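You operate a simulated robot arm through the tools that you are given. There is no shell and no other tool.

The job below is to be done with a simulated robot arm. You get a single attempt, and the scene is never put back.

Task
The drive cage rattles: tighten both screws on its top and the upper bay thumbscrew.
Fine: use the yellow screwdriver on screws one and two, strip neither, and lay it back.

The check looks at the end state, three seconds after you hand in, the way a careful person would. Anything else that was tipped, shoved, dropped, spilled or broken makes it a failure.

Robot
A 7-joint arm with a two-finger parallel gripper, fixed in place. Base frame: the origin is on the floor under the middle of its stand, x ahead of it, y to its left, z up; the work surface is at about z = 750. Lengths are in mm, angles in degrees, forces in N, time in s.
With the tool pointing down near the work surface it reaches from about 200 to 680 mm from the base axis. Its first joint turns from -66.0 to 66.0 degrees. Payload 2.4 kg.
The TCP is the grasp point between the finger pads, 30 mm short of the fingertips. In the tool frame z runs along the fingers and y along their closing line. Largest opening 94 mm; finger width 28, thickness 10; the body of the gripper, 50 by 96 mm, starts 55 mm behind the TCP.
Orientation is that of the tool frame in the base frame, as a unit quaternion [w, x, y, z]. With the fingers straight down and closing along the base's y, the tool's x points along the base's -x, its y along +y and its z along -z.

Tools
- The arm moves only by the tool jog_arm. Its argument "targets" is a list of rows, each a list of 3 entries, a list of its own where there are three numbers: the shift along the tool's x, y, z in mm, then the turn, a rotation vector about the tool's x, y, z in degrees, then the gripper command, from -1 (shut) to 1 (fully open), values between in proportion. In form: [[[tx, ty, tz], [wx, wy, wz], claw], ...]. A call has 1 to 20 rows; each row is the pose to reach, as a shift and turn from the pose commanded when the call began, along the tool's axes at that moment. Rows are played at 5 a second. More than 50 mm and 8.6 degrees between two rows, or a gripper value outside its range, and nothing of the call is played. Where a pose cannot be reached the arm comes as near as it can. A force on the tool above 50 N (or 10 N above the force at the start of the call, whichever is more), or a blocked arm, ends the call early, and 0.2 s more pass. The fingers move at their own pace (about 153 mm/s each) and stop on an object; they squeeze with about 32 N. The grip force told is the motor's: it shows also when the fingers shut on nothing. Time passes only in rows, and 0.2 s behind the last, so rows that repeat a pose let the fingers close. The reply holds the time, the measured pose of the TCP, the force on the tool along the base axes, the opening and the grip force, in the units named above and with some noise, with the torque about the TCP (base axes, N m) and any sound that the robot's microphone picked up, and new pictures: "show" is both (left out), scene, wrist or none.
- Cameras (640 x 400 px; columns grow to the right, rows downward): "scene" is fixed at [37.1, 479.9, 1439.2]; the picture's right is [-0.73, -0.68, 0.00], its down [-0.30, 0.32, -0.90] and it looks along [0.61, -0.66, -0.44] (base axes); focal length 284 px, centre (320, 200). "wrist" rides on the gripper at [76, 14, -103] in the tool frame; the picture's right is [-0.18, 0.98, 0.00], its down [-0.75, -0.14, -0.64] and it looks along [-0.63, -0.12, 0.77] (tool axes); focal length 243 px, centre (320, 200). There is no depth. A picture from a camera that has moved, and an enlarged one, comes with that camera's place and axes in the base frame and with its lens. The place of the scene camera against the robot may be out by one fixed shift of up to 25 mm in any direction.
- zoom(camera, box): a new picture of the part [left, top, right, bottom] of that camera's present view, enlarged. No time passes.
- sign_off(): hands the job in; it is judged then, once.

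Places have to be worked out from the pictures, the camera data and where the tool is seen. Open the gripper and draw the arm clear of the work before you hand the job in, unless the task says otherwise.

The tools are called after "Call:" by a JSON object that holds its "fn" and its "kwargs". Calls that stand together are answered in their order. jog_arm: Moves the arm, as the interface text tells. Its arguments: {"type":"object","properties":{"targets":{"type":"array","items":{"type":"array"}},"show":{"type":"string","enum":["both","scene","wrist","none"]}},"required":["targets"]} The other tools are called the same way: zoom (camera, box) takes an enlarged picture of a part of a camera's view; sign_off () hands the job in.

At the start:

```text
time: 0.0
position: [344.4, 113.5, 1291.8]
tool_rot: [0.001, -0.001, 1.0, 0.001]
wrist_force: [0.3, -0.6, -0.7]
moment: [0.01, 0.02, 0.01]
grip_width: 94.0
finger_force: 0.0
```

scene: 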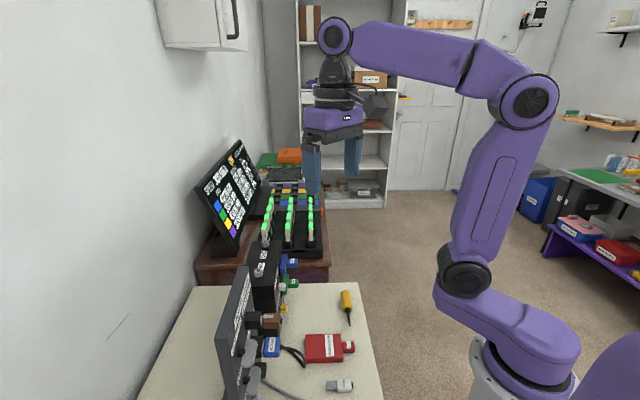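
wrist: 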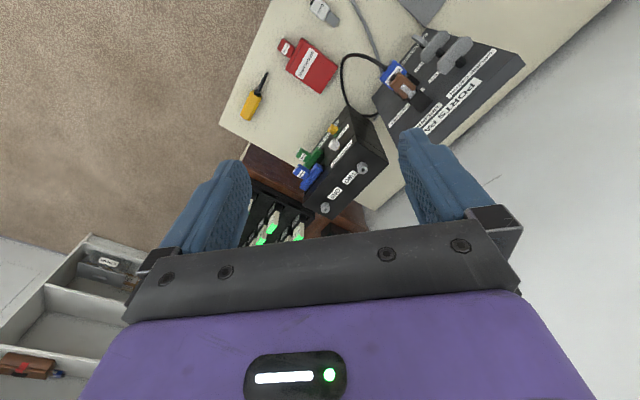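

The scene shows a cream bench with a black drive cage, a yellow screwdriver, and various other items. I'll enlarge both views to identify screws, thumbscrews and labels before moving.

Call:
{"fn": "zoom", "kwargs": {"camera": "wrist", "box": [220, 60, 420, 240]}}

Call:
{"fn": "zoom", "kwargs": {"camera": "scene", "box": [200, 230, 380, 400]}}

Call:
{"fn": "zoom", "kwargs": {"camera": "wrist", "box": [220, 0, 540, 200]}}

```text
2.22 times, centred on (320, 150) of wrist
camera zoom: at [268.9, 127.5, 1395.1], right [0.18, 0.98, 0.0], down [0.75, -0.14, 0.64], along [0.63, -0.12, -0.77], focal length 539 px, centre (320, 311)
```

zoom: 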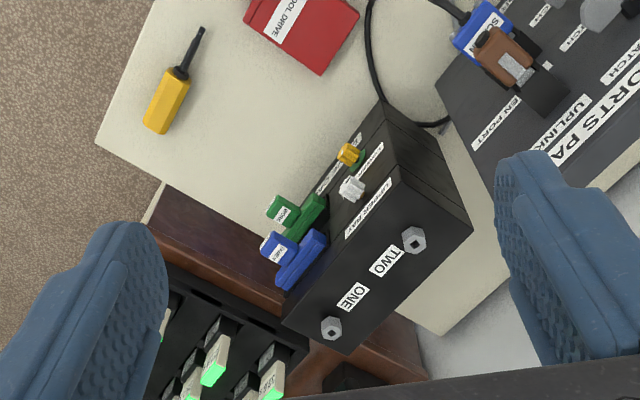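

```text
2.35 times, centred on (290, 315) of scene
camera zoom: at [37.1, 479.9, 1439.2], right [-0.73, -0.68, 0.0], down [-0.3, 0.32, -0.9], along [0.61, -0.66, -0.44], focal length 668 px, centre (391, -71)
```

zoom: 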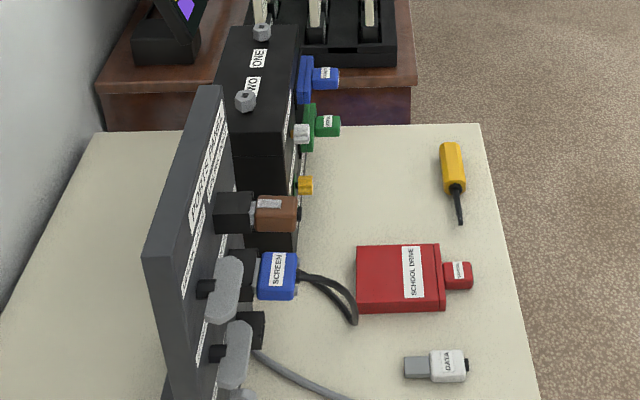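

```text
2.00 times, centred on (380, 100) of wrist
camera zoom: at [268.9, 127.5, 1395.1], right [0.18, 0.98, 0.0], down [0.75, -0.14, 0.64], along [0.63, -0.12, -0.77], focal length 485 px, centre (200, 400)
```

zoom: 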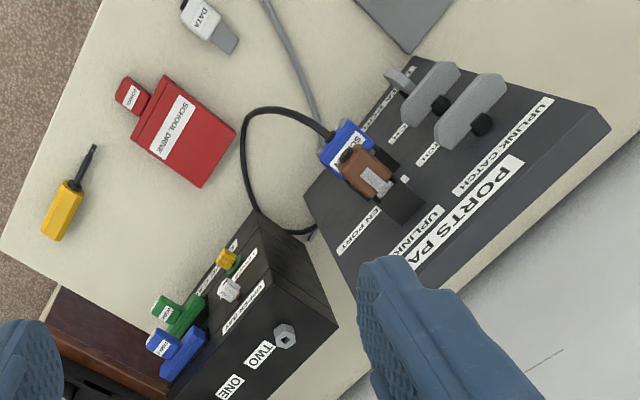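

The wrist view suggests screws ONE ≈ (645, 67, 960) and TWO ≈ (555, 163, 960), the white bay thumbscrew ≈ (518, 111, 910), and the yellow screwdriver lying from tip (381, -20) to handle end (476, -111). I'll descend a bit to look at these more closely.

Call:
{"fn": "jog_arm", "kwargs": {"targets": [[[0, -20, 40], [0, 0, 0], 1], [[0, -40, 80], [0, 0, 0], 1], [[0, -60, 120], [0, 0, 0], 1], [[0, -60, 120], [0, 0, 0], 1]], "show": "both"}}

```text
time: 1.0
position: [343.8, 54.8, 1170.6]
tool_rot: [0.0, 0.0, 1.0, 0.0]
wrist_force: [0.0, 0.8, -1.1]
moment: [-0.01, -0.01, -0.01]
grip_width: 94.1
finger_force: 0.1
camera wrist: at [269.2, 68.9, 1274.6], right [0.18, 0.98, 0.0], down [0.75, -0.14, 0.64], along [0.63, -0.12, -0.77], focal length 243 px, centre (320, 200)
```

scene: 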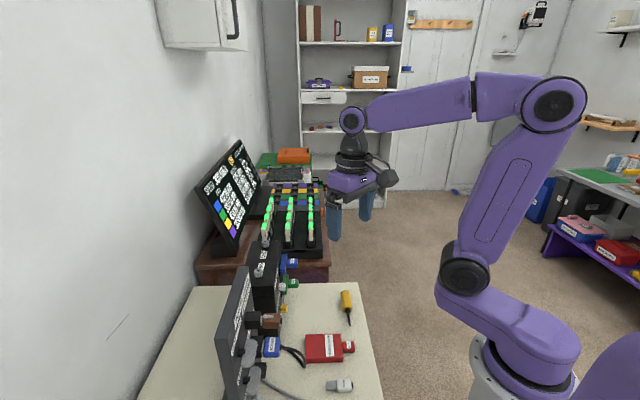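
wrist: 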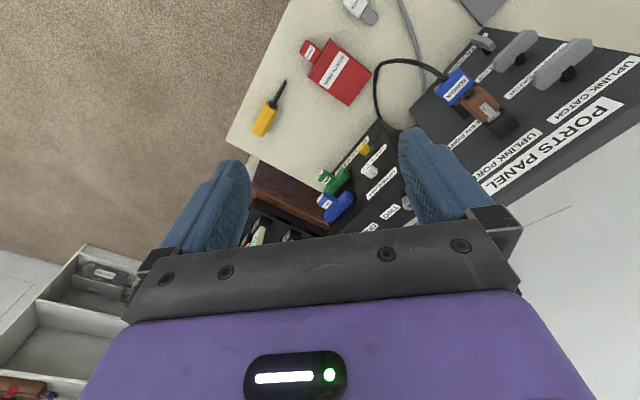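

The cage's bay face is visible between the fingers. I'll enlarge the bay area, the screwdriver and the screws.

Call:
{"fn": "zoom", "kwargs": {"camera": "wrist", "box": [310, 130, 420, 240]}}

Call:
{"fn": "zoom", "kwargs": {"camera": "wrist", "box": [225, 50, 325, 160]}}

Call:
{"fn": "zoom", "kwargs": {"camera": "scene", "box": [220, 230, 320, 330]}}

```text
3.64 times, centred on (365, 185) of wrist
camera zoom: at [269.2, 68.9, 1274.6], right [0.18, 0.98, 0.0], down [0.75, -0.14, 0.64], along [0.63, -0.12, -0.77], focal length 882 px, centre (156, 254)
```

zoom: 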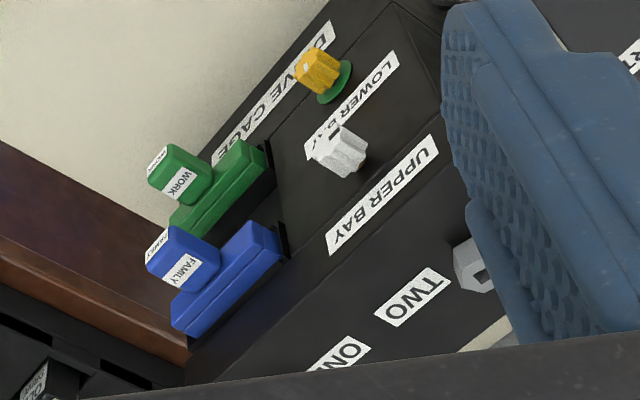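

```text
3.64 times, centred on (275, 105) of wrist
camera zoom: at [269.2, 68.9, 1274.6], right [0.18, 0.98, 0.0], down [0.75, -0.14, 0.64], along [0.63, -0.12, -0.77], focal length 882 px, centre (484, 546)
```

zoom: 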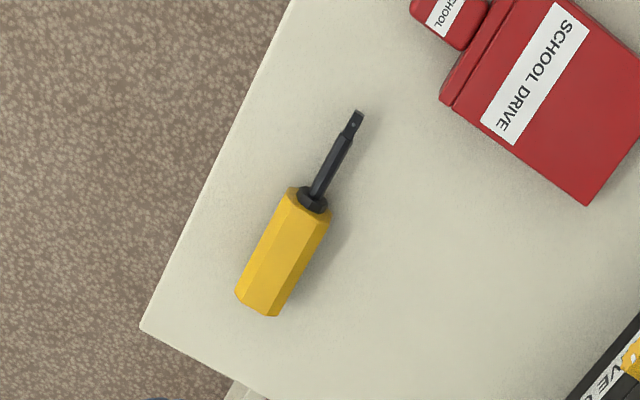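

```text
4.00 times, centred on (270, 280) of scene
camera zoom: at [37.1, 479.9, 1439.2], right [-0.73, -0.68, 0.0], down [-0.3, 0.32, -0.9], along [0.61, -0.66, -0.44], focal length 1136 px, centre (520, -120)
```

zoom: 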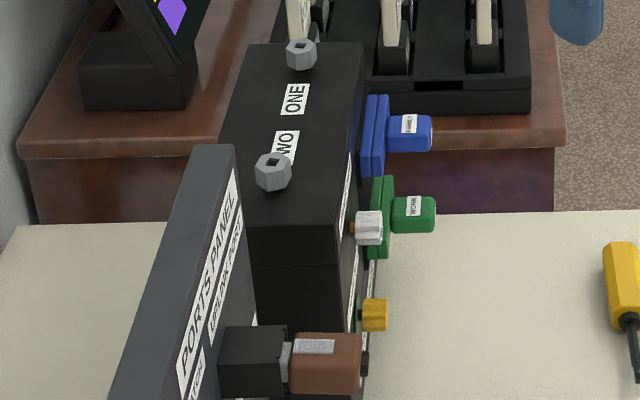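

The white thumbscrew in the UPPER BAY panel stands proud on its shaft, and both hex-head screws on top have a socket; the driver appears to have a square bit. I'll move out above the cage to view the screw heads and get accurate positions.

Call:
{"fn": "jog_arm", "kwargs": {"targets": [[[-46, 8, 0], [0, 0, 0], 1], [[-92, 16, 0], [0, 0, 0], 1], [[-138, 24, 0], [0, 0, 0], 1], [[-184, 33, 0], [0, 0, 0], 1], [[-230, 41, 10], [0, 0, 0], 1], [[-230, 41, 10], [0, 0, 0], 1]], "show": "both"}}

```text
time: 2.4
position: [576.6, 92.2, 1162.6]
tool_rot: [0.0, 0.001, 1.0, 0.001]
wrist_force: [-0.3, 0.3, 0.6]
moment: [0.03, 0.02, 0.02]
grip_width: 93.9
finger_force: 0.1
camera wrist: at [501.4, 108.5, 1266.0], right [0.18, 0.98, 0.0], down [0.75, -0.14, 0.64], along [0.63, -0.12, -0.77], focal length 243 px, centre (320, 200)
```

scene: 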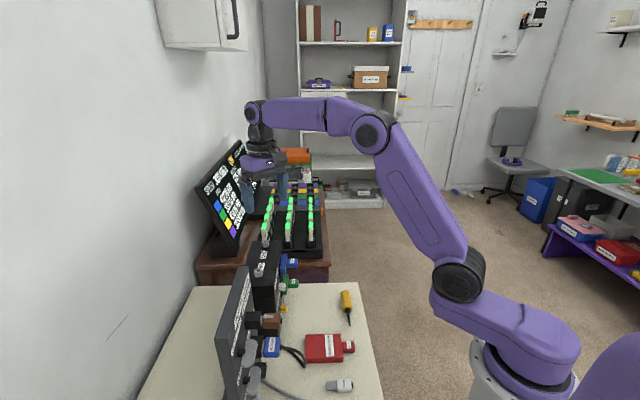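
wrist: 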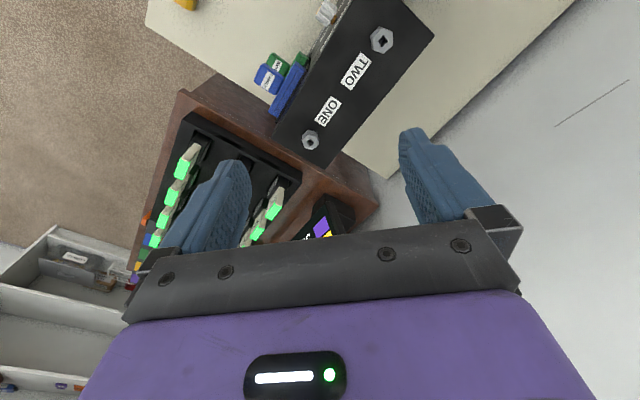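

Call:
{"fn": "zoom", "kwargs": {"camera": "wrist", "box": [260, 0, 440, 180]}}

Call:
{"fn": "zoom", "kwargs": {"camera": "wrist", "box": [290, 120, 330, 160]}}

Call:
{"fn": "zoom", "kwargs": {"camera": "wrist", "box": [360, 20, 400, 60]}}

```text
2.22 times, centred on (350, 90) of wrist
camera zoom: at [501.4, 108.5, 1266.0], right [0.18, 0.98, 0.0], down [0.75, -0.14, 0.64], along [0.63, -0.12, -0.77], focal length 539 px, centre (253, 444)
```

zoom: 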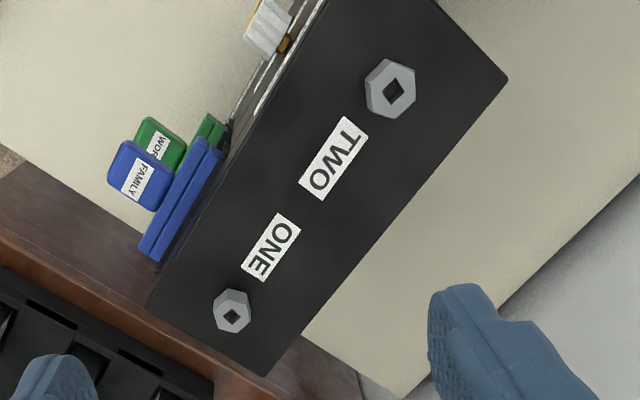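

```text
10.00 times, centred on (310, 140) of wrist
camera zoom: at [501.4, 108.5, 1266.0], right [0.18, 0.98, 0.0], down [0.75, -0.14, 0.64], along [0.63, -0.12, -0.77], focal length 2426 px, centre (420, 800)
```

zoom: 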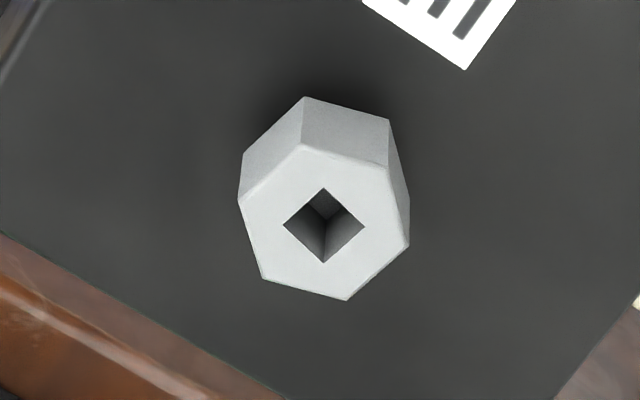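

```text
10.00 times, centred on (380, 40) of wrist
camera zoom: at [501.4, 108.5, 1266.0], right [0.18, 0.98, 0.0], down [0.75, -0.14, 0.64], along [0.63, -0.12, -0.77], focal length 2426 px, centre (-280, 1800)
```

zoom: 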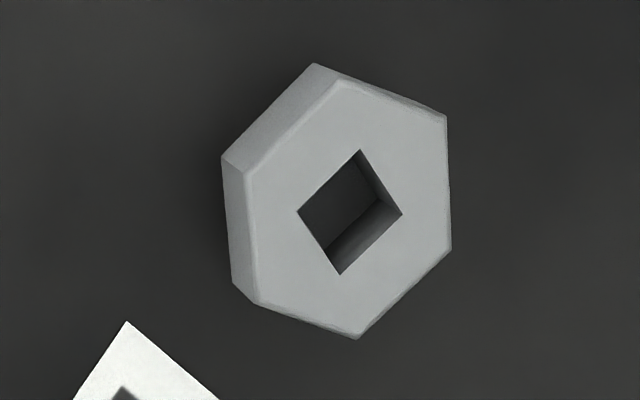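

Both sockets are square, edges at about 33° (mod 90°) in plan, with head tops near z ≈ 973 at ONE ≈ (644, 69) and TWO ≈ (547, 164). The driver lies parallel to the bench edge with its axis at azimuth ≈136°. I'll move above it, yawing the tool 44° so the fingers will close across the handle, and look again.

Call:
{"fn": "jog_arm", "kwargs": {"targets": [[[22, -25, 18], [0, 0, 7.33], 1], [[45, -51, 36], [0, 0, 14.67], 1], [[67, -76, 55], [0, 0, 22], 1], [[90, -102, 73], [0, 0, 29.33], 1], [[112, -127, 91], [0, 0, 36.67], 1], [[135, -153, 110], [0, 0, 44], 1], [[135, -153, 110], [0, 0, 44], 1]], "show": "both"}}

```text
time: 4.0
position: [439.7, -59.0, 1052.3]
tool_rot: [0.001, 0.376, 0.927, 0.0]
wrist_force: [0.6, -0.4, 0.5]
moment: [0.01, 0.02, -0.01]
grip_width: 93.8
finger_force: 0.2
camera wrist: at [395.7, 5.1, 1156.4], right [0.82, 0.58, 0.0], down [0.44, -0.63, 0.64], along [0.37, -0.52, -0.77], focal length 243 px, centre (320, 200)
```

scene: 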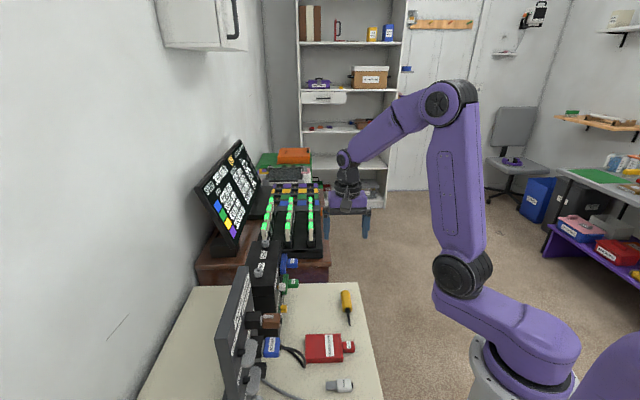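
wrist: 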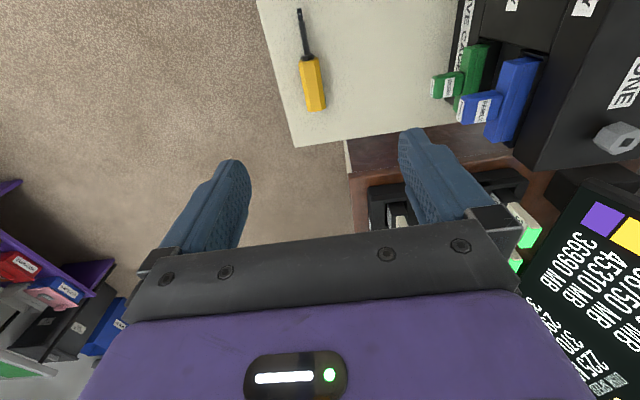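

The driver is now seen nearly aligned with the view. Enlarging it to judge hex orientation, tip and axis.

Call:
{"fn": "zoom", "kwargs": {"camera": "wrist", "box": [275, 0, 355, 120]}}

Call:
{"fn": "zoom", "kwargs": {"camera": "wrist", "box": [285, 0, 325, 60]}}

Call:
{"fn": "zoom", "kwargs": {"camera": "wrist", "box": [420, 0, 560, 160]}}

```text
3.33 times, centred on (315, 60) of wrist
camera zoom: at [395.7, 5.1, 1156.4], right [0.82, 0.58, 0.0], down [0.44, -0.63, 0.64], along [0.37, -0.52, -0.77], focal length 809 px, centre (337, 667)
```

zoom: 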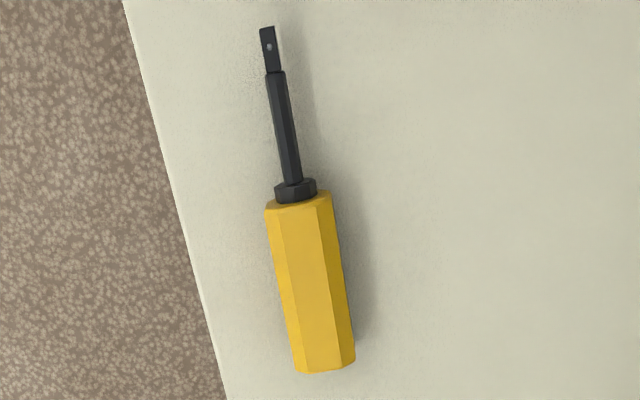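

```text
6.67 times, centred on (305, 30) of wrist
camera zoom: at [395.7, 5.1, 1156.4], right [0.82, 0.58, 0.0], down [0.44, -0.63, 0.64], along [0.37, -0.52, -0.77], focal length 1618 px, centre (420, 1333)
```

zoom: 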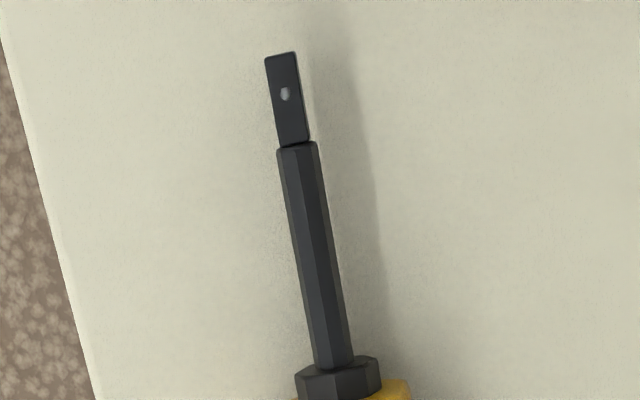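

```text
2.50 times, centred on (490, 80) of wrist
camera zoom: at [395.7, 5.1, 1156.4], right [0.82, 0.58, 0.0], down [0.44, -0.63, 0.64], along [0.37, -0.52, -0.77], focal length 606 px, centre (-105, 500)
```

zoom: 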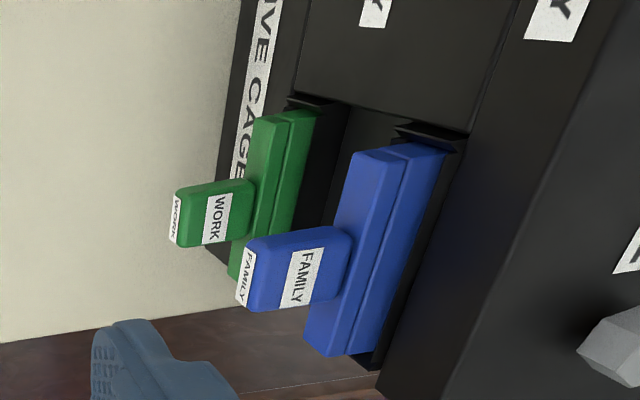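

The driver's handle is a hexagon lying flat-up (~28 mm over corners, axis z ≈ 762), centre ≈ (446, -85), tip square face up, tip end ≈ (381, -20). I'll go to a pre-grasp behind the handle end, pitched 45° toward the tip, so that later the bit can point down with the gripper leaning only 45°.

Call:
{"fn": "jog_arm", "kwargs": {"targets": [[[-18.6, -2.6, 31.3], [-0.07, 7.5, 0.17], 0.6], [[-37.2, -5.3, 62.7], [-0.14, 15, 0.35], 0.6], [[-55.8, -8, 94], [-0.21, 22.5, 0.52], 0.6], [[-74.3, -10.6, 125.3], [-0.29, 30, 0.69], 0.6], [[-92.9, -13.3, 156.7], [-0.36, 37.5, 0.87], 0.6], [[-111.5, -15.9, 188], [-0.43, 45, 1.04], 0.6], [[-111.5, -15.9, 188], [-0.43, 45, 1.04], 0.6]], "show": "both"}}

```text
time: 5.6
position: [506.4, -146.8, 864.3]
tool_rot: [-0.355, 0.353, 0.853, 0.146]
wrist_force: [-0.8, -0.1, 0.3]
moment: [0.02, 0.02, 0.03]
grip_width: 75.0
finger_force: 0.1
camera wrist: at [530.1, -149.5, 991.8], right [0.79, 0.6, -0.13], down [0.6, -0.8, -0.08], along [-0.15, -0.01, -0.99], focal length 243 px, centre (320, 200)
```

scene: 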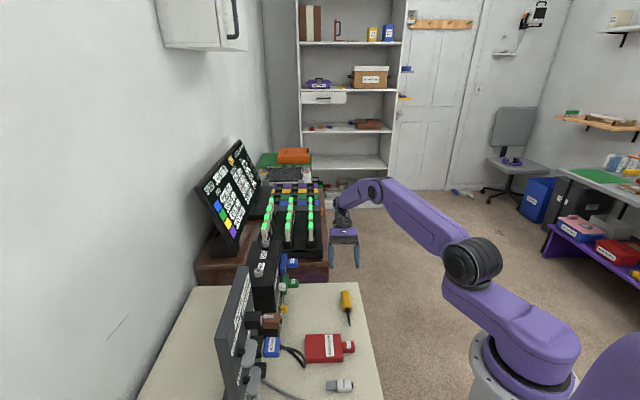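
wrist: 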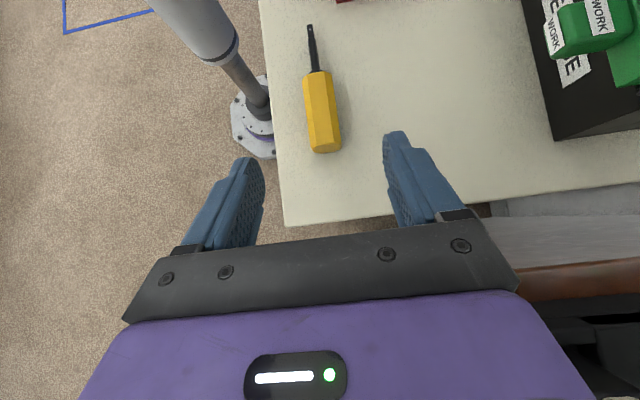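

The pose was reached. I'll enlarge the driver from this near-overhead view to refine its position.

Call:
{"fn": "zoom", "kwargs": {"camera": "wrist", "box": [260, 10, 380, 170]}}

```text
2.50 times, centred on (320, 90) of wrist
camera zoom: at [530.1, -149.5, 991.8], right [0.79, 0.6, -0.13], down [0.6, -0.8, -0.08], along [-0.15, -0.01, -0.99], focal length 606 px, centre (320, 475)
```

zoom: 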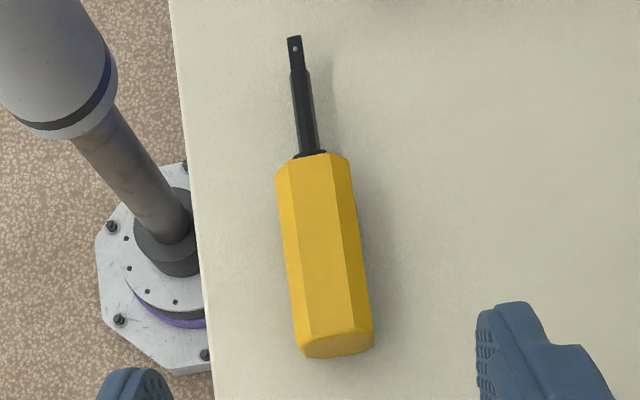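

The driver's handle runs (420, -59)→(470, -108), centred between the fingers to about 1 mm. I'll slide in along the tool axis to just above the final grasp depth and check.

Call:
{"fn": "jog_arm", "kwargs": {"targets": [[[-0.7, 0.4, 35], [0, 0, 0], 0.4], [[-1.4, 0.8, 70], [0, 0, 0], 0.4], [[-2, 1.2, 90], [0, 0, 0], 0.4], [[-2, 1.2, 104], [0, 0, 0], 0.4], [[-2, 1.2, 104], [0, 0, 0], 0.4]], "show": "both"}}

```text
time: 6.8
position: [458.1, -96.3, 788.6]
tool_rot: [-0.353, 0.354, 0.853, 0.147]
wrist_force: [-0.1, 0.6, 0.5]
moment: [0.03, -0.01, -0.01]
grip_width: 65.7
finger_force: 0.2
camera wrist: at [481.1, -98.3, 915.7], right [0.79, 0.6, -0.13], down [0.6, -0.8, -0.08], along [-0.15, -0.02, -0.99], focal length 243 px, centre (320, 200)
```

scene: 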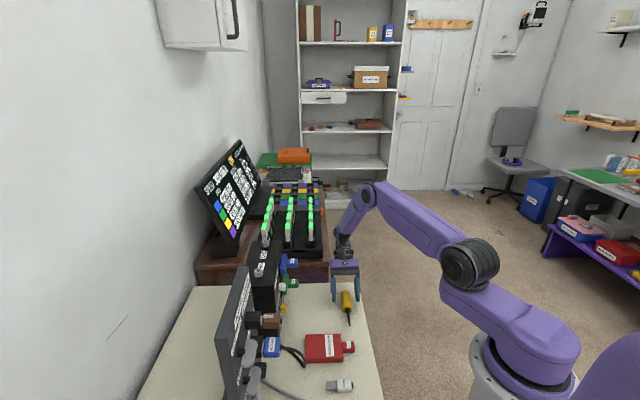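
wrist: 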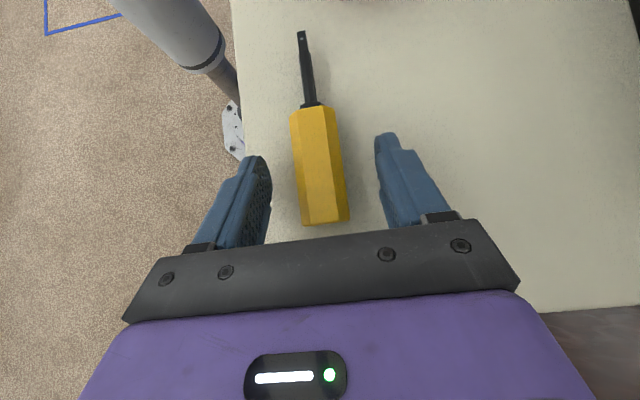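

Clear of the bench with the handle between the fingers. I'll go the last ~7 mm and watch the force before closing.

Call:
{"fn": "jog_arm", "kwargs": {"targets": [[[0, 0, 3], [0, 0, 0], 0.4], [[0, 0, 6], [0, 0, 0], 0.4], [[0, 0, 6], [0, 0, 0], 0.4]], "show": "wrist"}}

```text
time: 7.6
position: [454.7, -92.6, 784.0]
tool_rot: [-0.353, 0.354, 0.853, 0.147]
wrist_force: [0.3, -0.5, -0.3]
moment: [-0.04, -0.04, 0.0]
grip_width: 65.8
finger_force: 0.1
camera wrist: at [478.4, -95.8, 911.3], right [0.79, 0.6, -0.13], down [0.6, -0.8, -0.08], along [-0.15, -0.02, -0.99], focal length 243 px, centre (320, 200)
```

wrist: 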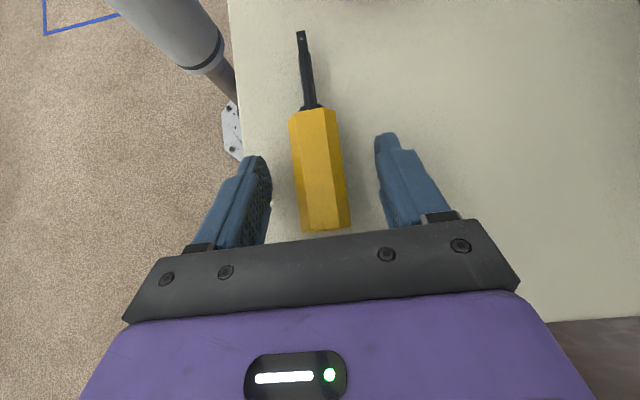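

No contact yet. I'll go 2.5 mm deeper and then close gently in steps onto the handle.

Call:
{"fn": "jog_arm", "kwargs": {"targets": [[[0, 0, 2.5], [0, 0, 0], 0.4], [[0, 0, 2.5], [0, 0, 0], 0.0], [[0, 0, 2.5], [0, 0, 0], -0.25], [[0, 0, 2.5], [0, 0, 0], -0.4], [[0, 0, 2.5], [0, 0, 0], -0.6], [[0, 0, 2.5], [0, 0, 0], -1], [[0, 0, 2.5], [0, 0, 0], -1], [[0, 0, 2.5], [0, 0, 0], -1]], "show": "both"}}

Call:
{"fn": "zoom", "kwargs": {"camera": "wrist", "box": [240, 20, 400, 240]}}

```text
time: 9.4
position: [454.1, -91.6, 783.5]
tool_rot: [-0.354, 0.354, 0.853, 0.147]
wrist_force: [2.6, -1.3, 33.4]
moment: [-0.07, -0.13, 0.0]
grip_width: 28.7
finger_force: 31.9
camera wrist: at [477.8, -94.9, 911.5], right [0.79, 0.6, -0.13], down [0.6, -0.8, -0.08], along [-0.15, -0.01, -0.99], focal length 243 px, centre (320, 200)
```

scene: 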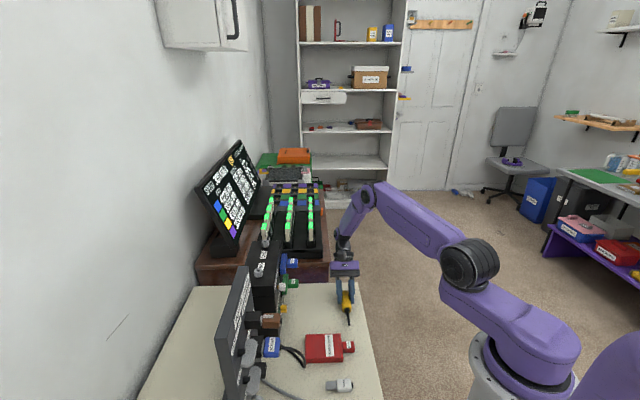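
wrist: 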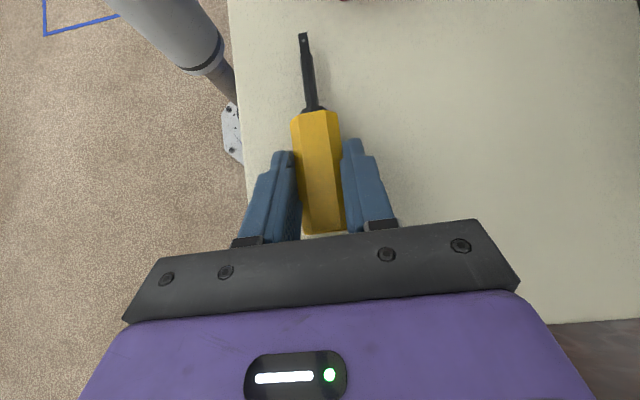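

```text
1.82 times, centred on (320, 130) of wrist
camera zoom: at [477.8, -94.9, 911.5], right [0.79, 0.6, -0.13], down [0.6, -0.8, -0.08], along [-0.15, -0.01, -0.99], focal length 441 px, centre (320, 327)
```

zoom: 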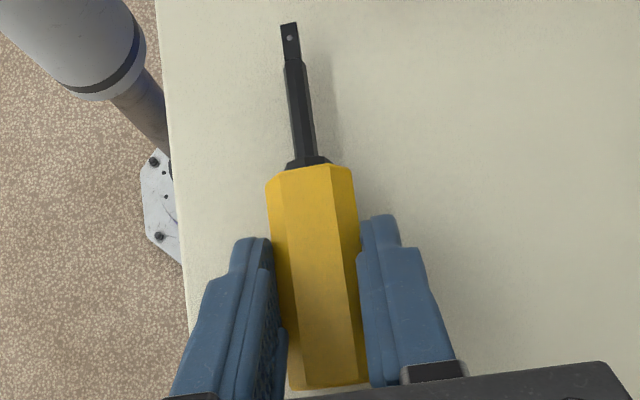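

Gripped at 28.7 mm (across corners) with 32 N; the fingertips just touched the bench (33 N up). I'll lift straight up slowly and watch that the driver comes along.

Call:
{"fn": "jog_arm", "kwargs": {"targets": [[[3.5, 0, -3.5], [0, 0, 0], -1], [[14, 0, -14], [0, 0, 0], -1], [[32, 0, -32], [0, 0, 0], -1], [[56, 0, -56], [0, 0, 0], -1], [[80, 0, -80], [0, 0, 0], -1], [[80, 0, -80], [0, 0, 0], -1]], "show": "both"}}

Call:
{"fn": "zoom", "kwargs": {"camera": "wrist", "box": [240, 0, 400, 240]}}

```text
time: 10.8
position: [453.3, -94.3, 895.8]
tool_rot: [-0.353, 0.355, 0.853, 0.148]
wrist_force: [0.4, 0.7, -1.0]
moment: [0.0, -0.03, -0.02]
grip_width: 28.6
finger_force: 31.9
camera wrist: at [477.4, -96.1, 1023.5], right [0.79, 0.6, -0.13], down [0.6, -0.8, -0.08], along [-0.15, -0.02, -0.99], focal length 243 px, centre (320, 200)
```

scene: 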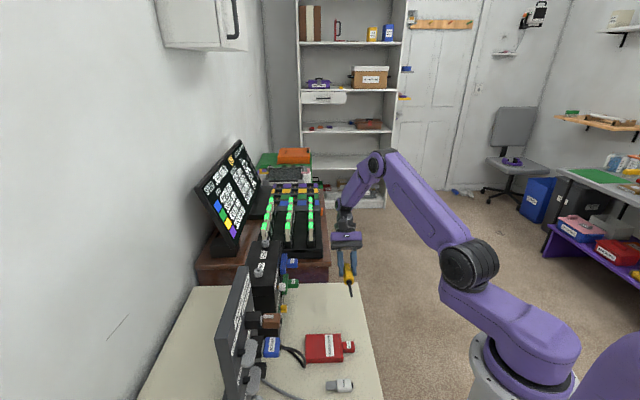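
wrist: 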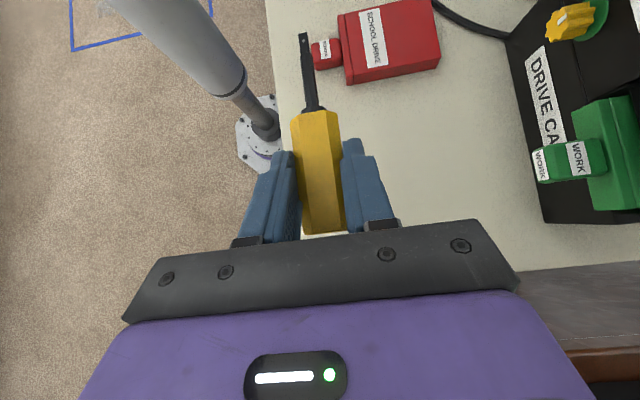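

```text
1.67 times, centred on (320, 120) of wrist
camera zoom: at [477.4, -96.1, 1023.5], right [0.79, 0.6, -0.13], down [0.6, -0.8, -0.08], along [-0.15, -0.02, -0.99], focal length 404 px, centre (320, 333)
```

zoom: 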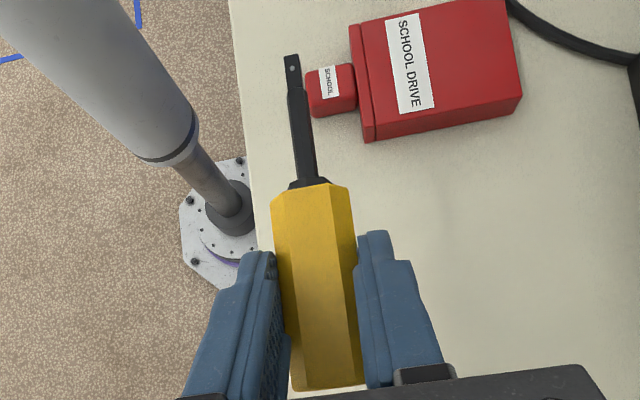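

The driver is held without slipping; its tip sits at about tool (58, -1, 88). Next I raise 200 mm and pitch -90° about the closing axis so the bit points straight down.

Call:
{"fn": "jog_arm", "kwargs": {"targets": [[[12, 0, -12], [0, -7.5, 0], -1], [[24, 0, -24], [0, -15, 0], -1], [[36, 0, -36], [0, -22.5, 0], -1], [[48, 0, -48], [0, -30, 0], -1], [[60, 0, -60], [0, -37.5, 0], -1], [[72, 0, -72], [0, -45, 0], -1], [[84, 0, -84], [0, -52.5, 0], -1], [[96, 0, -96], [0, -60, 0], -1], [[108, 0, -108], [0, -67.5, 0], -1], [[120, 0, -120], [0, -75, 0], -1], [[132, 0, -132], [0, -82.5, 0], -1], [[144, 0, -144], [0, -90, 0], -1], [[144, 0, -144], [0, -90, 0], -1]], "show": "both"}}

```text
time: 13.6
position: [452.3, -90.7, 1100.0]
tool_rot: [0.353, 0.355, 0.853, -0.147]
wrist_force: [-0.8, -0.5, -1.1]
moment: [0.02, 0.05, 0.0]
grip_width: 28.6
finger_force: 32.0
camera wrist: at [374.4, 8.3, 1118.6], right [0.79, 0.6, 0.13], down [-0.05, -0.16, 0.99], along [0.61, -0.78, -0.1], focal length 243 px, centre (320, 200)
```

scene: 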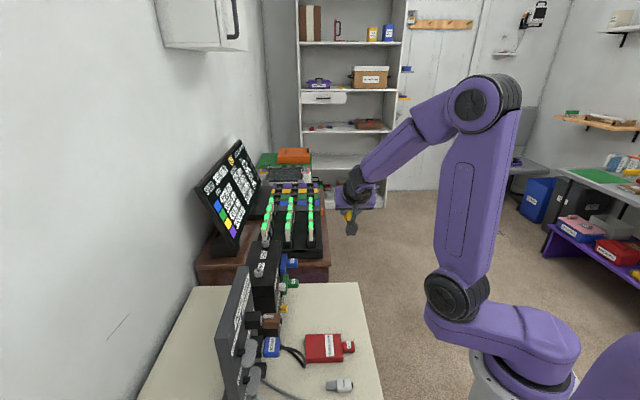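
wrist: 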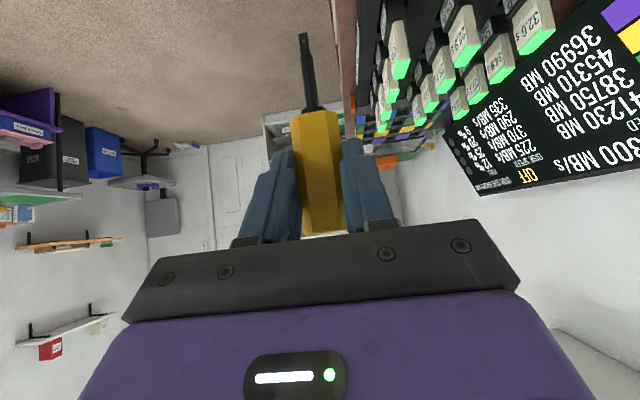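

The bit now points down. I'll yaw +78.6° about the vertical (so the bit's square matches the socket's 33° edges) while moving above screw ONE, keeping the tip about 50 mm above its head.

Call:
{"fn": "jog_arm", "kwargs": {"targets": [[[-3, 23, -0.7], [-5.55, 0, -5.56], -1], [[-6, 45, -1.5], [-11.1, 0, -11.1], -1], [[-9, 68, -2.2], [-16.7, 0, -16.7], -1], [[-12, 91, -3], [-22.2, 0, -22.2], -1], [[-15, 114, -3.7], [-27.8, 0, -27.8], -1], [[-18, 136, -4.4], [-33.3, 0, -33.3], -1], [[-21, 159, -5.2], [-38.9, 0, -38.9], -1], [[-24.5, 182, -5.9], [-44.4, 0, -44.5], -1], [[-27.6, 205, -6.7], [-50, 0, -50], -1], [[-30.7, 227.4, -7.4], [-55.5, 0, -55.6], -1], [[-30.7, 227.4, -7.4], [-55.5, 0, -55.6], -1]], "show": "both"}}

Call:
{"fn": "zoom", "kwargs": {"camera": "scene", "box": [210, 170, 340, 300]}}

Call:
{"fn": "zoom", "kwargs": {"camera": "wrist", "box": [240, 0, 400, 160]}}

```text
time: 16.0
position: [623.5, 56.2, 1127.5]
tool_rot: [0.367, -0.266, 0.885, 0.11]
wrist_force: [0.7, 0.2, -1.0]
moment: [-0.01, -0.02, 0.01]
grip_width: 28.2
finger_force: 31.9
camera wrist: at [512.2, -0.1, 1147.2], right [-0.43, 0.89, 0.13], down [0.14, -0.07, 0.99], along [0.89, 0.45, -0.1], focal length 243 px, centre (320, 200)
```

scene: 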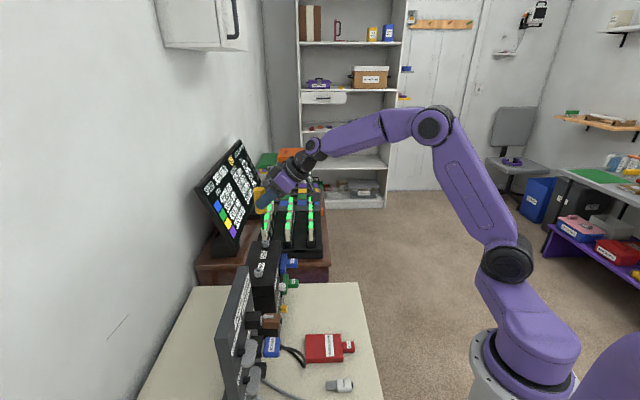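
wrist: 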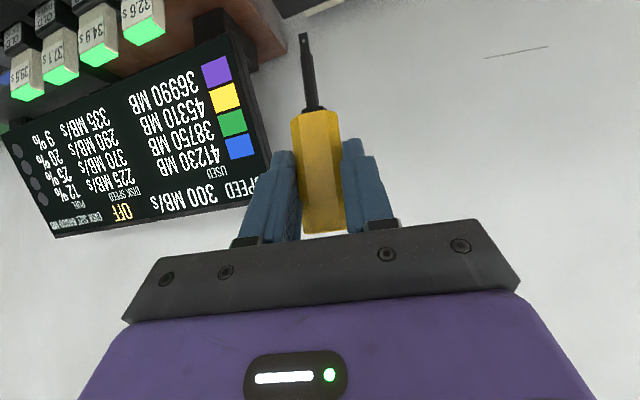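

```text
3.08 times, centred on (275, 235) of scene
camera zoom: at [37.1, 479.9, 1439.2], right [-0.73, -0.68, 0.0], down [-0.3, 0.32, -0.9], along [0.61, -0.66, -0.44], focal length 873 px, centre (458, 92)
```

zoom: 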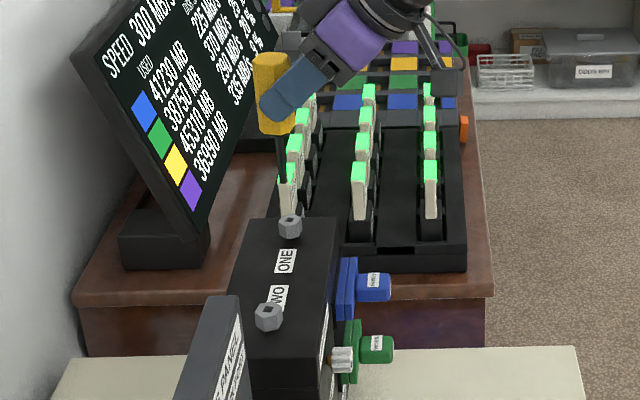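

```text
2.50 times, centred on (320, 80) of wrist
camera zoom: at [512.2, -0.1, 1147.2], right [-0.43, 0.89, 0.13], down [0.14, -0.07, 0.99], along [0.89, 0.45, -0.1], focal length 606 px, centre (320, 500)
```

zoom: 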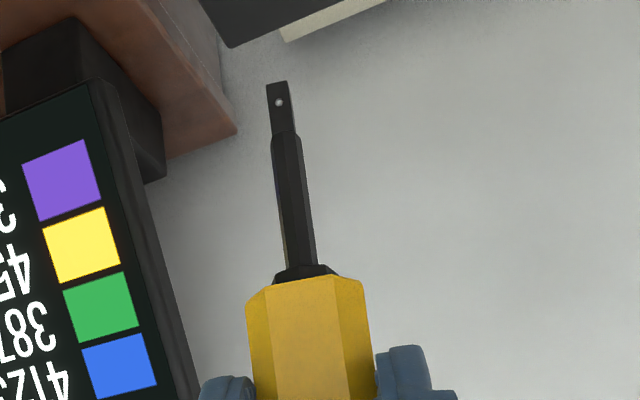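

The driver looks close to vertical above ONE. I'll enlarge the scene strongly on tip and screw to measure their relative position and the driver's lean.

Call:
{"fn": "zoom", "kwargs": {"camera": "scene", "box": [250, 180, 310, 260]}}

Call:
{"fn": "zoom", "kwargs": {"camera": "scene", "box": [240, 240, 300, 310]}}

```text
5.00 times, centred on (280, 220) of scene
camera zoom: at [37.1, 479.9, 1439.2], right [-0.73, -0.68, 0.0], down [-0.3, 0.32, -0.9], along [0.61, -0.66, -0.44], focal length 1419 px, centre (520, 100)
```

zoom: 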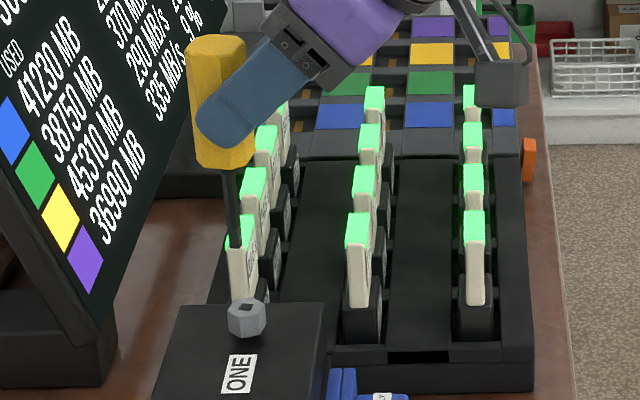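

```text
5.71 times, centred on (270, 275) of scene
camera zoom: at [37.1, 479.9, 1439.2], right [-0.73, -0.68, 0.0], down [-0.3, 0.32, -0.9], along [0.61, -0.66, -0.44], focal length 1622 px, centre (606, -229)
```

zoom: 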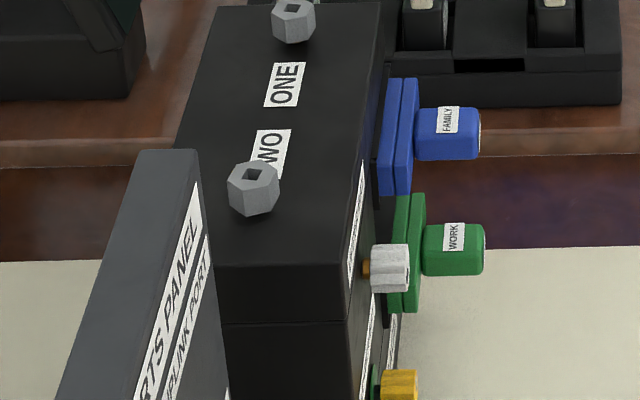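

Call:
{"fn": "zoom", "kwargs": {"camera": "scene", "box": [262, 205, 292, 250]}}

```text
8.89 times, centred on (277, 228) of scene
camera zoom: at [37.1, 479.9, 1439.2], right [-0.73, -0.68, 0.0], down [-0.3, 0.32, -0.9], along [0.61, -0.66, -0.44], focal length 2523 px, centre (702, -44)
```

zoom: 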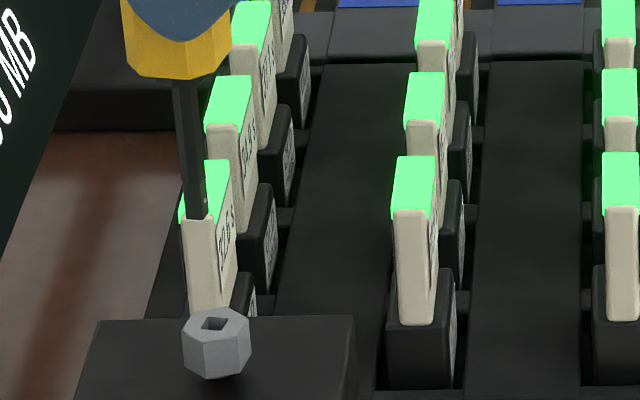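

The scene shows the driver within ~1° of vertical, tip about 42 mm above the screw and ~1.7 mm too far outward. I'll correct that and descend 25 mm so the screw head enters the wrist view.

Call:
{"fn": "jog_arm", "kwargs": {"targets": [[[9.5, -0.2, 8.3], [0, 0, 0], -1], [[18.9, -0.3, 16.5], [0, 0, 0], -1], [[18.9, -0.3, 16.5], [0, 0, 0], -1]], "show": "both"}}

Call:
{"fn": "zoom", "kwargs": {"camera": "scene", "box": [262, 215, 292, 260]}}

Call:
{"fn": "zoom", "kwargs": {"camera": "wrist", "box": [260, 0, 360, 110]}}

```text
time: 16.8
position: [624.6, 56.8, 1101.5]
tool_rot: [0.366, -0.266, 0.885, 0.11]
wrist_force: [0.3, -0.6, -0.3]
moment: [0.0, 0.04, 0.03]
grip_width: 27.8
finger_force: 31.7
camera wrist: at [512.2, -1.1, 1121.0], right [-0.43, 0.89, 0.13], down [0.14, -0.07, 0.99], along [0.89, 0.45, -0.1], focal length 243 px, centre (320, 200)
```

scene: 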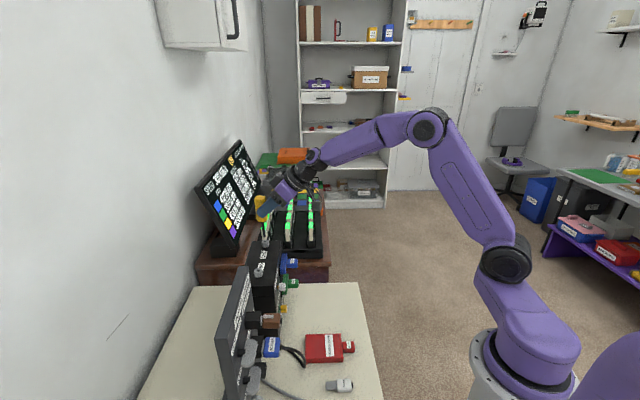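
wrist: 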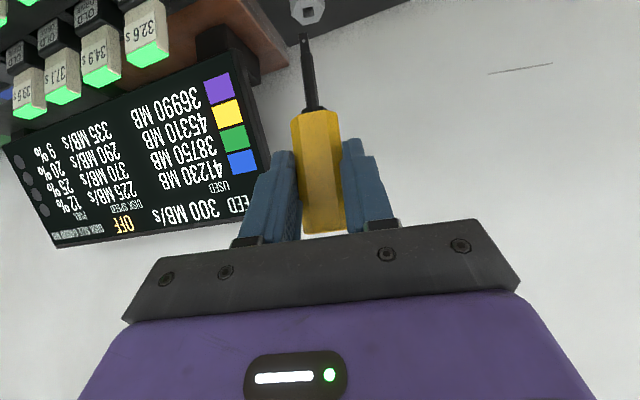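

```text
8.89 times, centred on (277, 238) of scene
camera zoom: at [37.1, 479.9, 1439.2], right [-0.73, -0.68, 0.0], down [-0.3, 0.32, -0.9], along [0.61, -0.66, -0.44], focal length 2523 px, centre (702, -133)
```

zoom: 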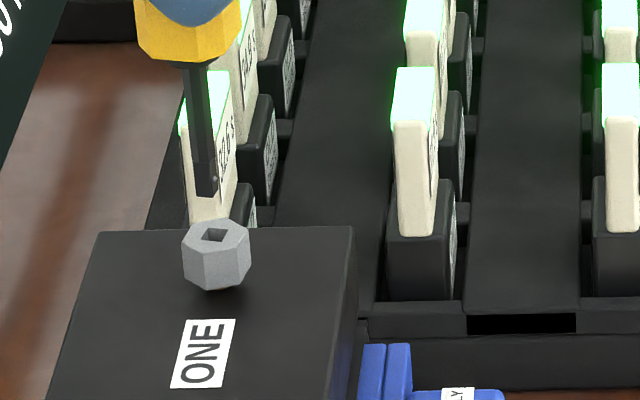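

```text
3.64 times, centred on (310, 55) of wrist
camera zoom: at [512.2, -1.1, 1121.0], right [-0.43, 0.89, 0.13], down [0.14, -0.07, 0.99], along [0.89, 0.45, -0.1], focal length 882 px, centre (356, 727)
```

zoom: 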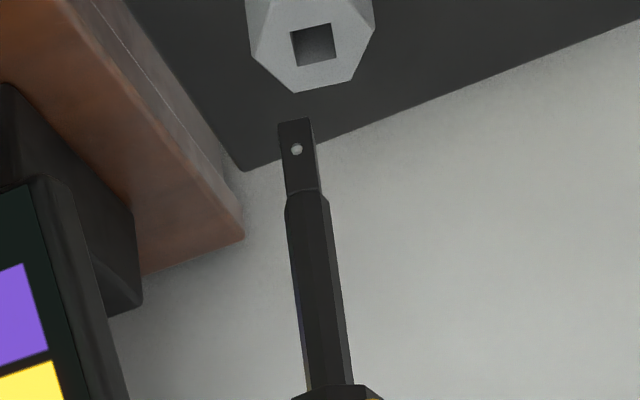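

The grip width has crept from 28.7 to 27.8, so the hex handle may be slowly rolling toward its flats. I'll zoom hard on the tip and handle to see the roll.

Call:
{"fn": "zoom", "kwargs": {"camera": "wrist", "box": [290, 0, 330, 60]}}

Call:
{"fn": "zoom", "kwargs": {"camera": "wrist", "box": [270, 90, 370, 240]}}

```text
6.67 times, centred on (310, 30) of wrist
camera zoom: at [512.2, -1.1, 1121.0], right [-0.43, 0.89, 0.13], down [0.14, -0.07, 0.99], along [0.89, 0.45, -0.1], focal length 1618 px, centre (387, 1333)
```

zoom: 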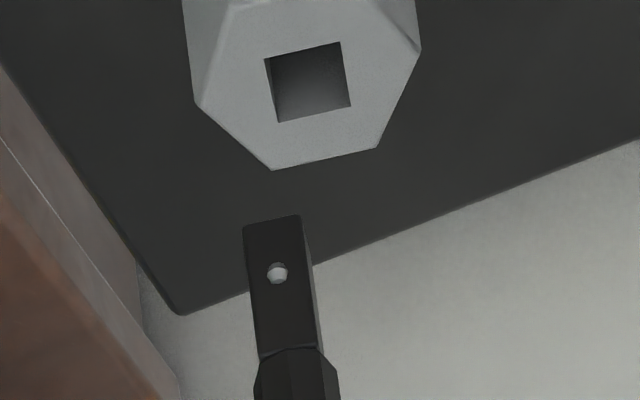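

```text
2.67 times, centred on (320, 165) of wrist
camera zoom: at [512.2, -1.1, 1121.0], right [-0.43, 0.89, 0.13], down [0.14, -0.07, 0.99], along [0.89, 0.45, -0.1], focal length 647 px, centre (320, 293)
```

zoom: 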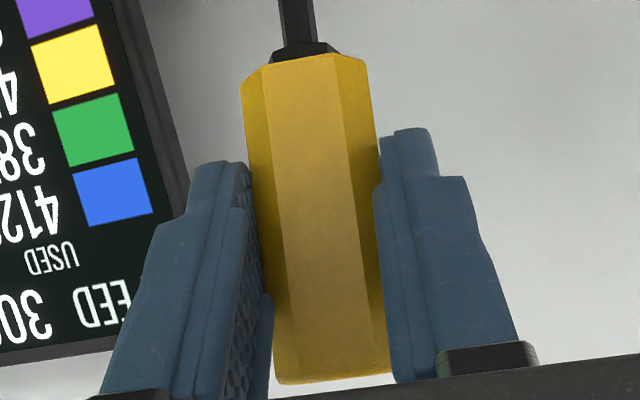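

The handle is slowly rolling in the grip toward its flats, which will be the stable hold. I'll hold still for a few seconds to let it settle and watch the width.

Call:
{"fn": "jog_arm", "kwargs": {"targets": [[[0, 0, 0], [0, 0, 0], -1], [[0, 0, 0], [0, 0, 0], -1], [[0, 0, 0], [0, 0, 0], -1], [[0, 0, 0], [0, 0, 0], -1], [[0, 0, 0], [0, 0, 0], -1], [[0, 0, 0], [0, 0, 0], -1], [[0, 0, 0], [0, 0, 0], -1], [[0, 0, 0], [0, 0, 0], -1], [[0, 0, 0], [0, 0, 0], -1], [[0, 0, 0], [0, 0, 0], -1], [[0, 0, 0], [0, 0, 0], -1], [[0, 0, 0], [0, 0, 0], -1], [[0, 0, 0], [0, 0, 0], -1], [[0, 0, 0], [0, 0, 0], -1], [[0, 0, 0], [0, 0, 0], -1]], "show": "wrist"}}

Call:
{"fn": "zoom", "kwargs": {"camera": "wrist", "box": [290, 0, 330, 60]}}

Call:
{"fn": "zoom", "kwargs": {"camera": "wrist", "box": [270, 90, 370, 240]}}

```text
time: 20.0
position: [625.4, 57.1, 1102.7]
tool_rot: [0.366, -0.266, 0.885, 0.109]
wrist_force: [-0.1, 0.3, -0.8]
moment: [0.01, 0.0, 0.01]
grip_width: 28.3
finger_force: 31.6
camera wrist: at [512.2, -1.2, 1121.2], right [-0.43, 0.89, 0.13], down [0.14, -0.07, 0.99], along [0.89, 0.45, -0.1], focal length 243 px, centre (320, 200)
```

wrist: 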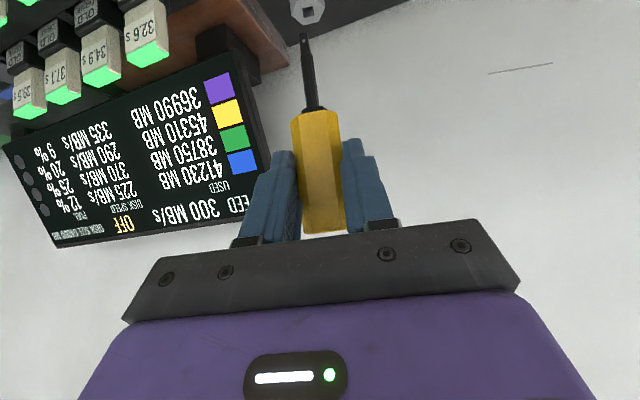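

```text
6.67 times, centred on (310, 30) of wrist
camera zoom: at [512.2, -1.2, 1121.2], right [-0.43, 0.89, 0.13], down [0.14, -0.07, 0.99], along [0.89, 0.45, -0.1], focal length 1618 px, centre (387, 1333)
```

zoom: 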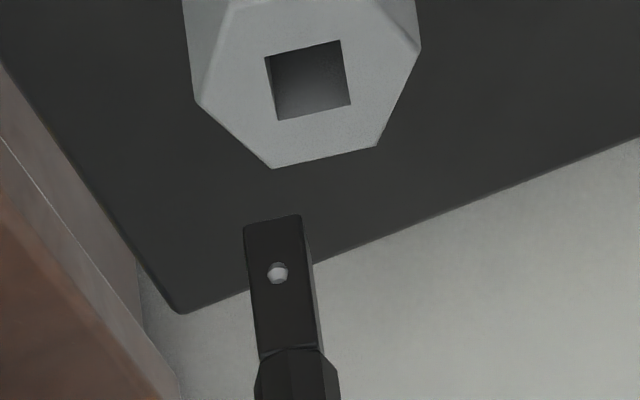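

```text
2.67 times, centred on (320, 165) of wrist
camera zoom: at [512.2, -1.2, 1121.2], right [-0.43, 0.89, 0.13], down [0.14, -0.07, 0.99], along [0.89, 0.45, -0.1], focal length 647 px, centre (320, 293)
```

zoom: 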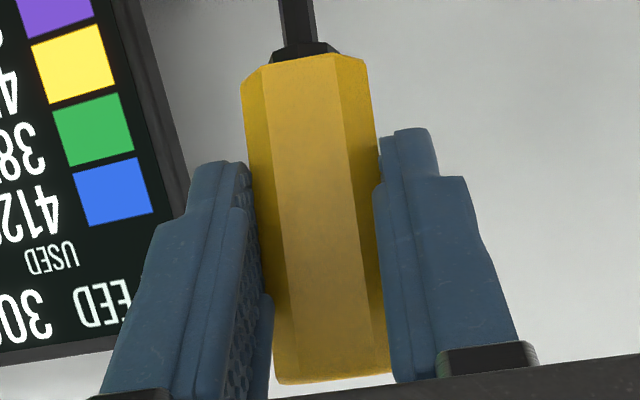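

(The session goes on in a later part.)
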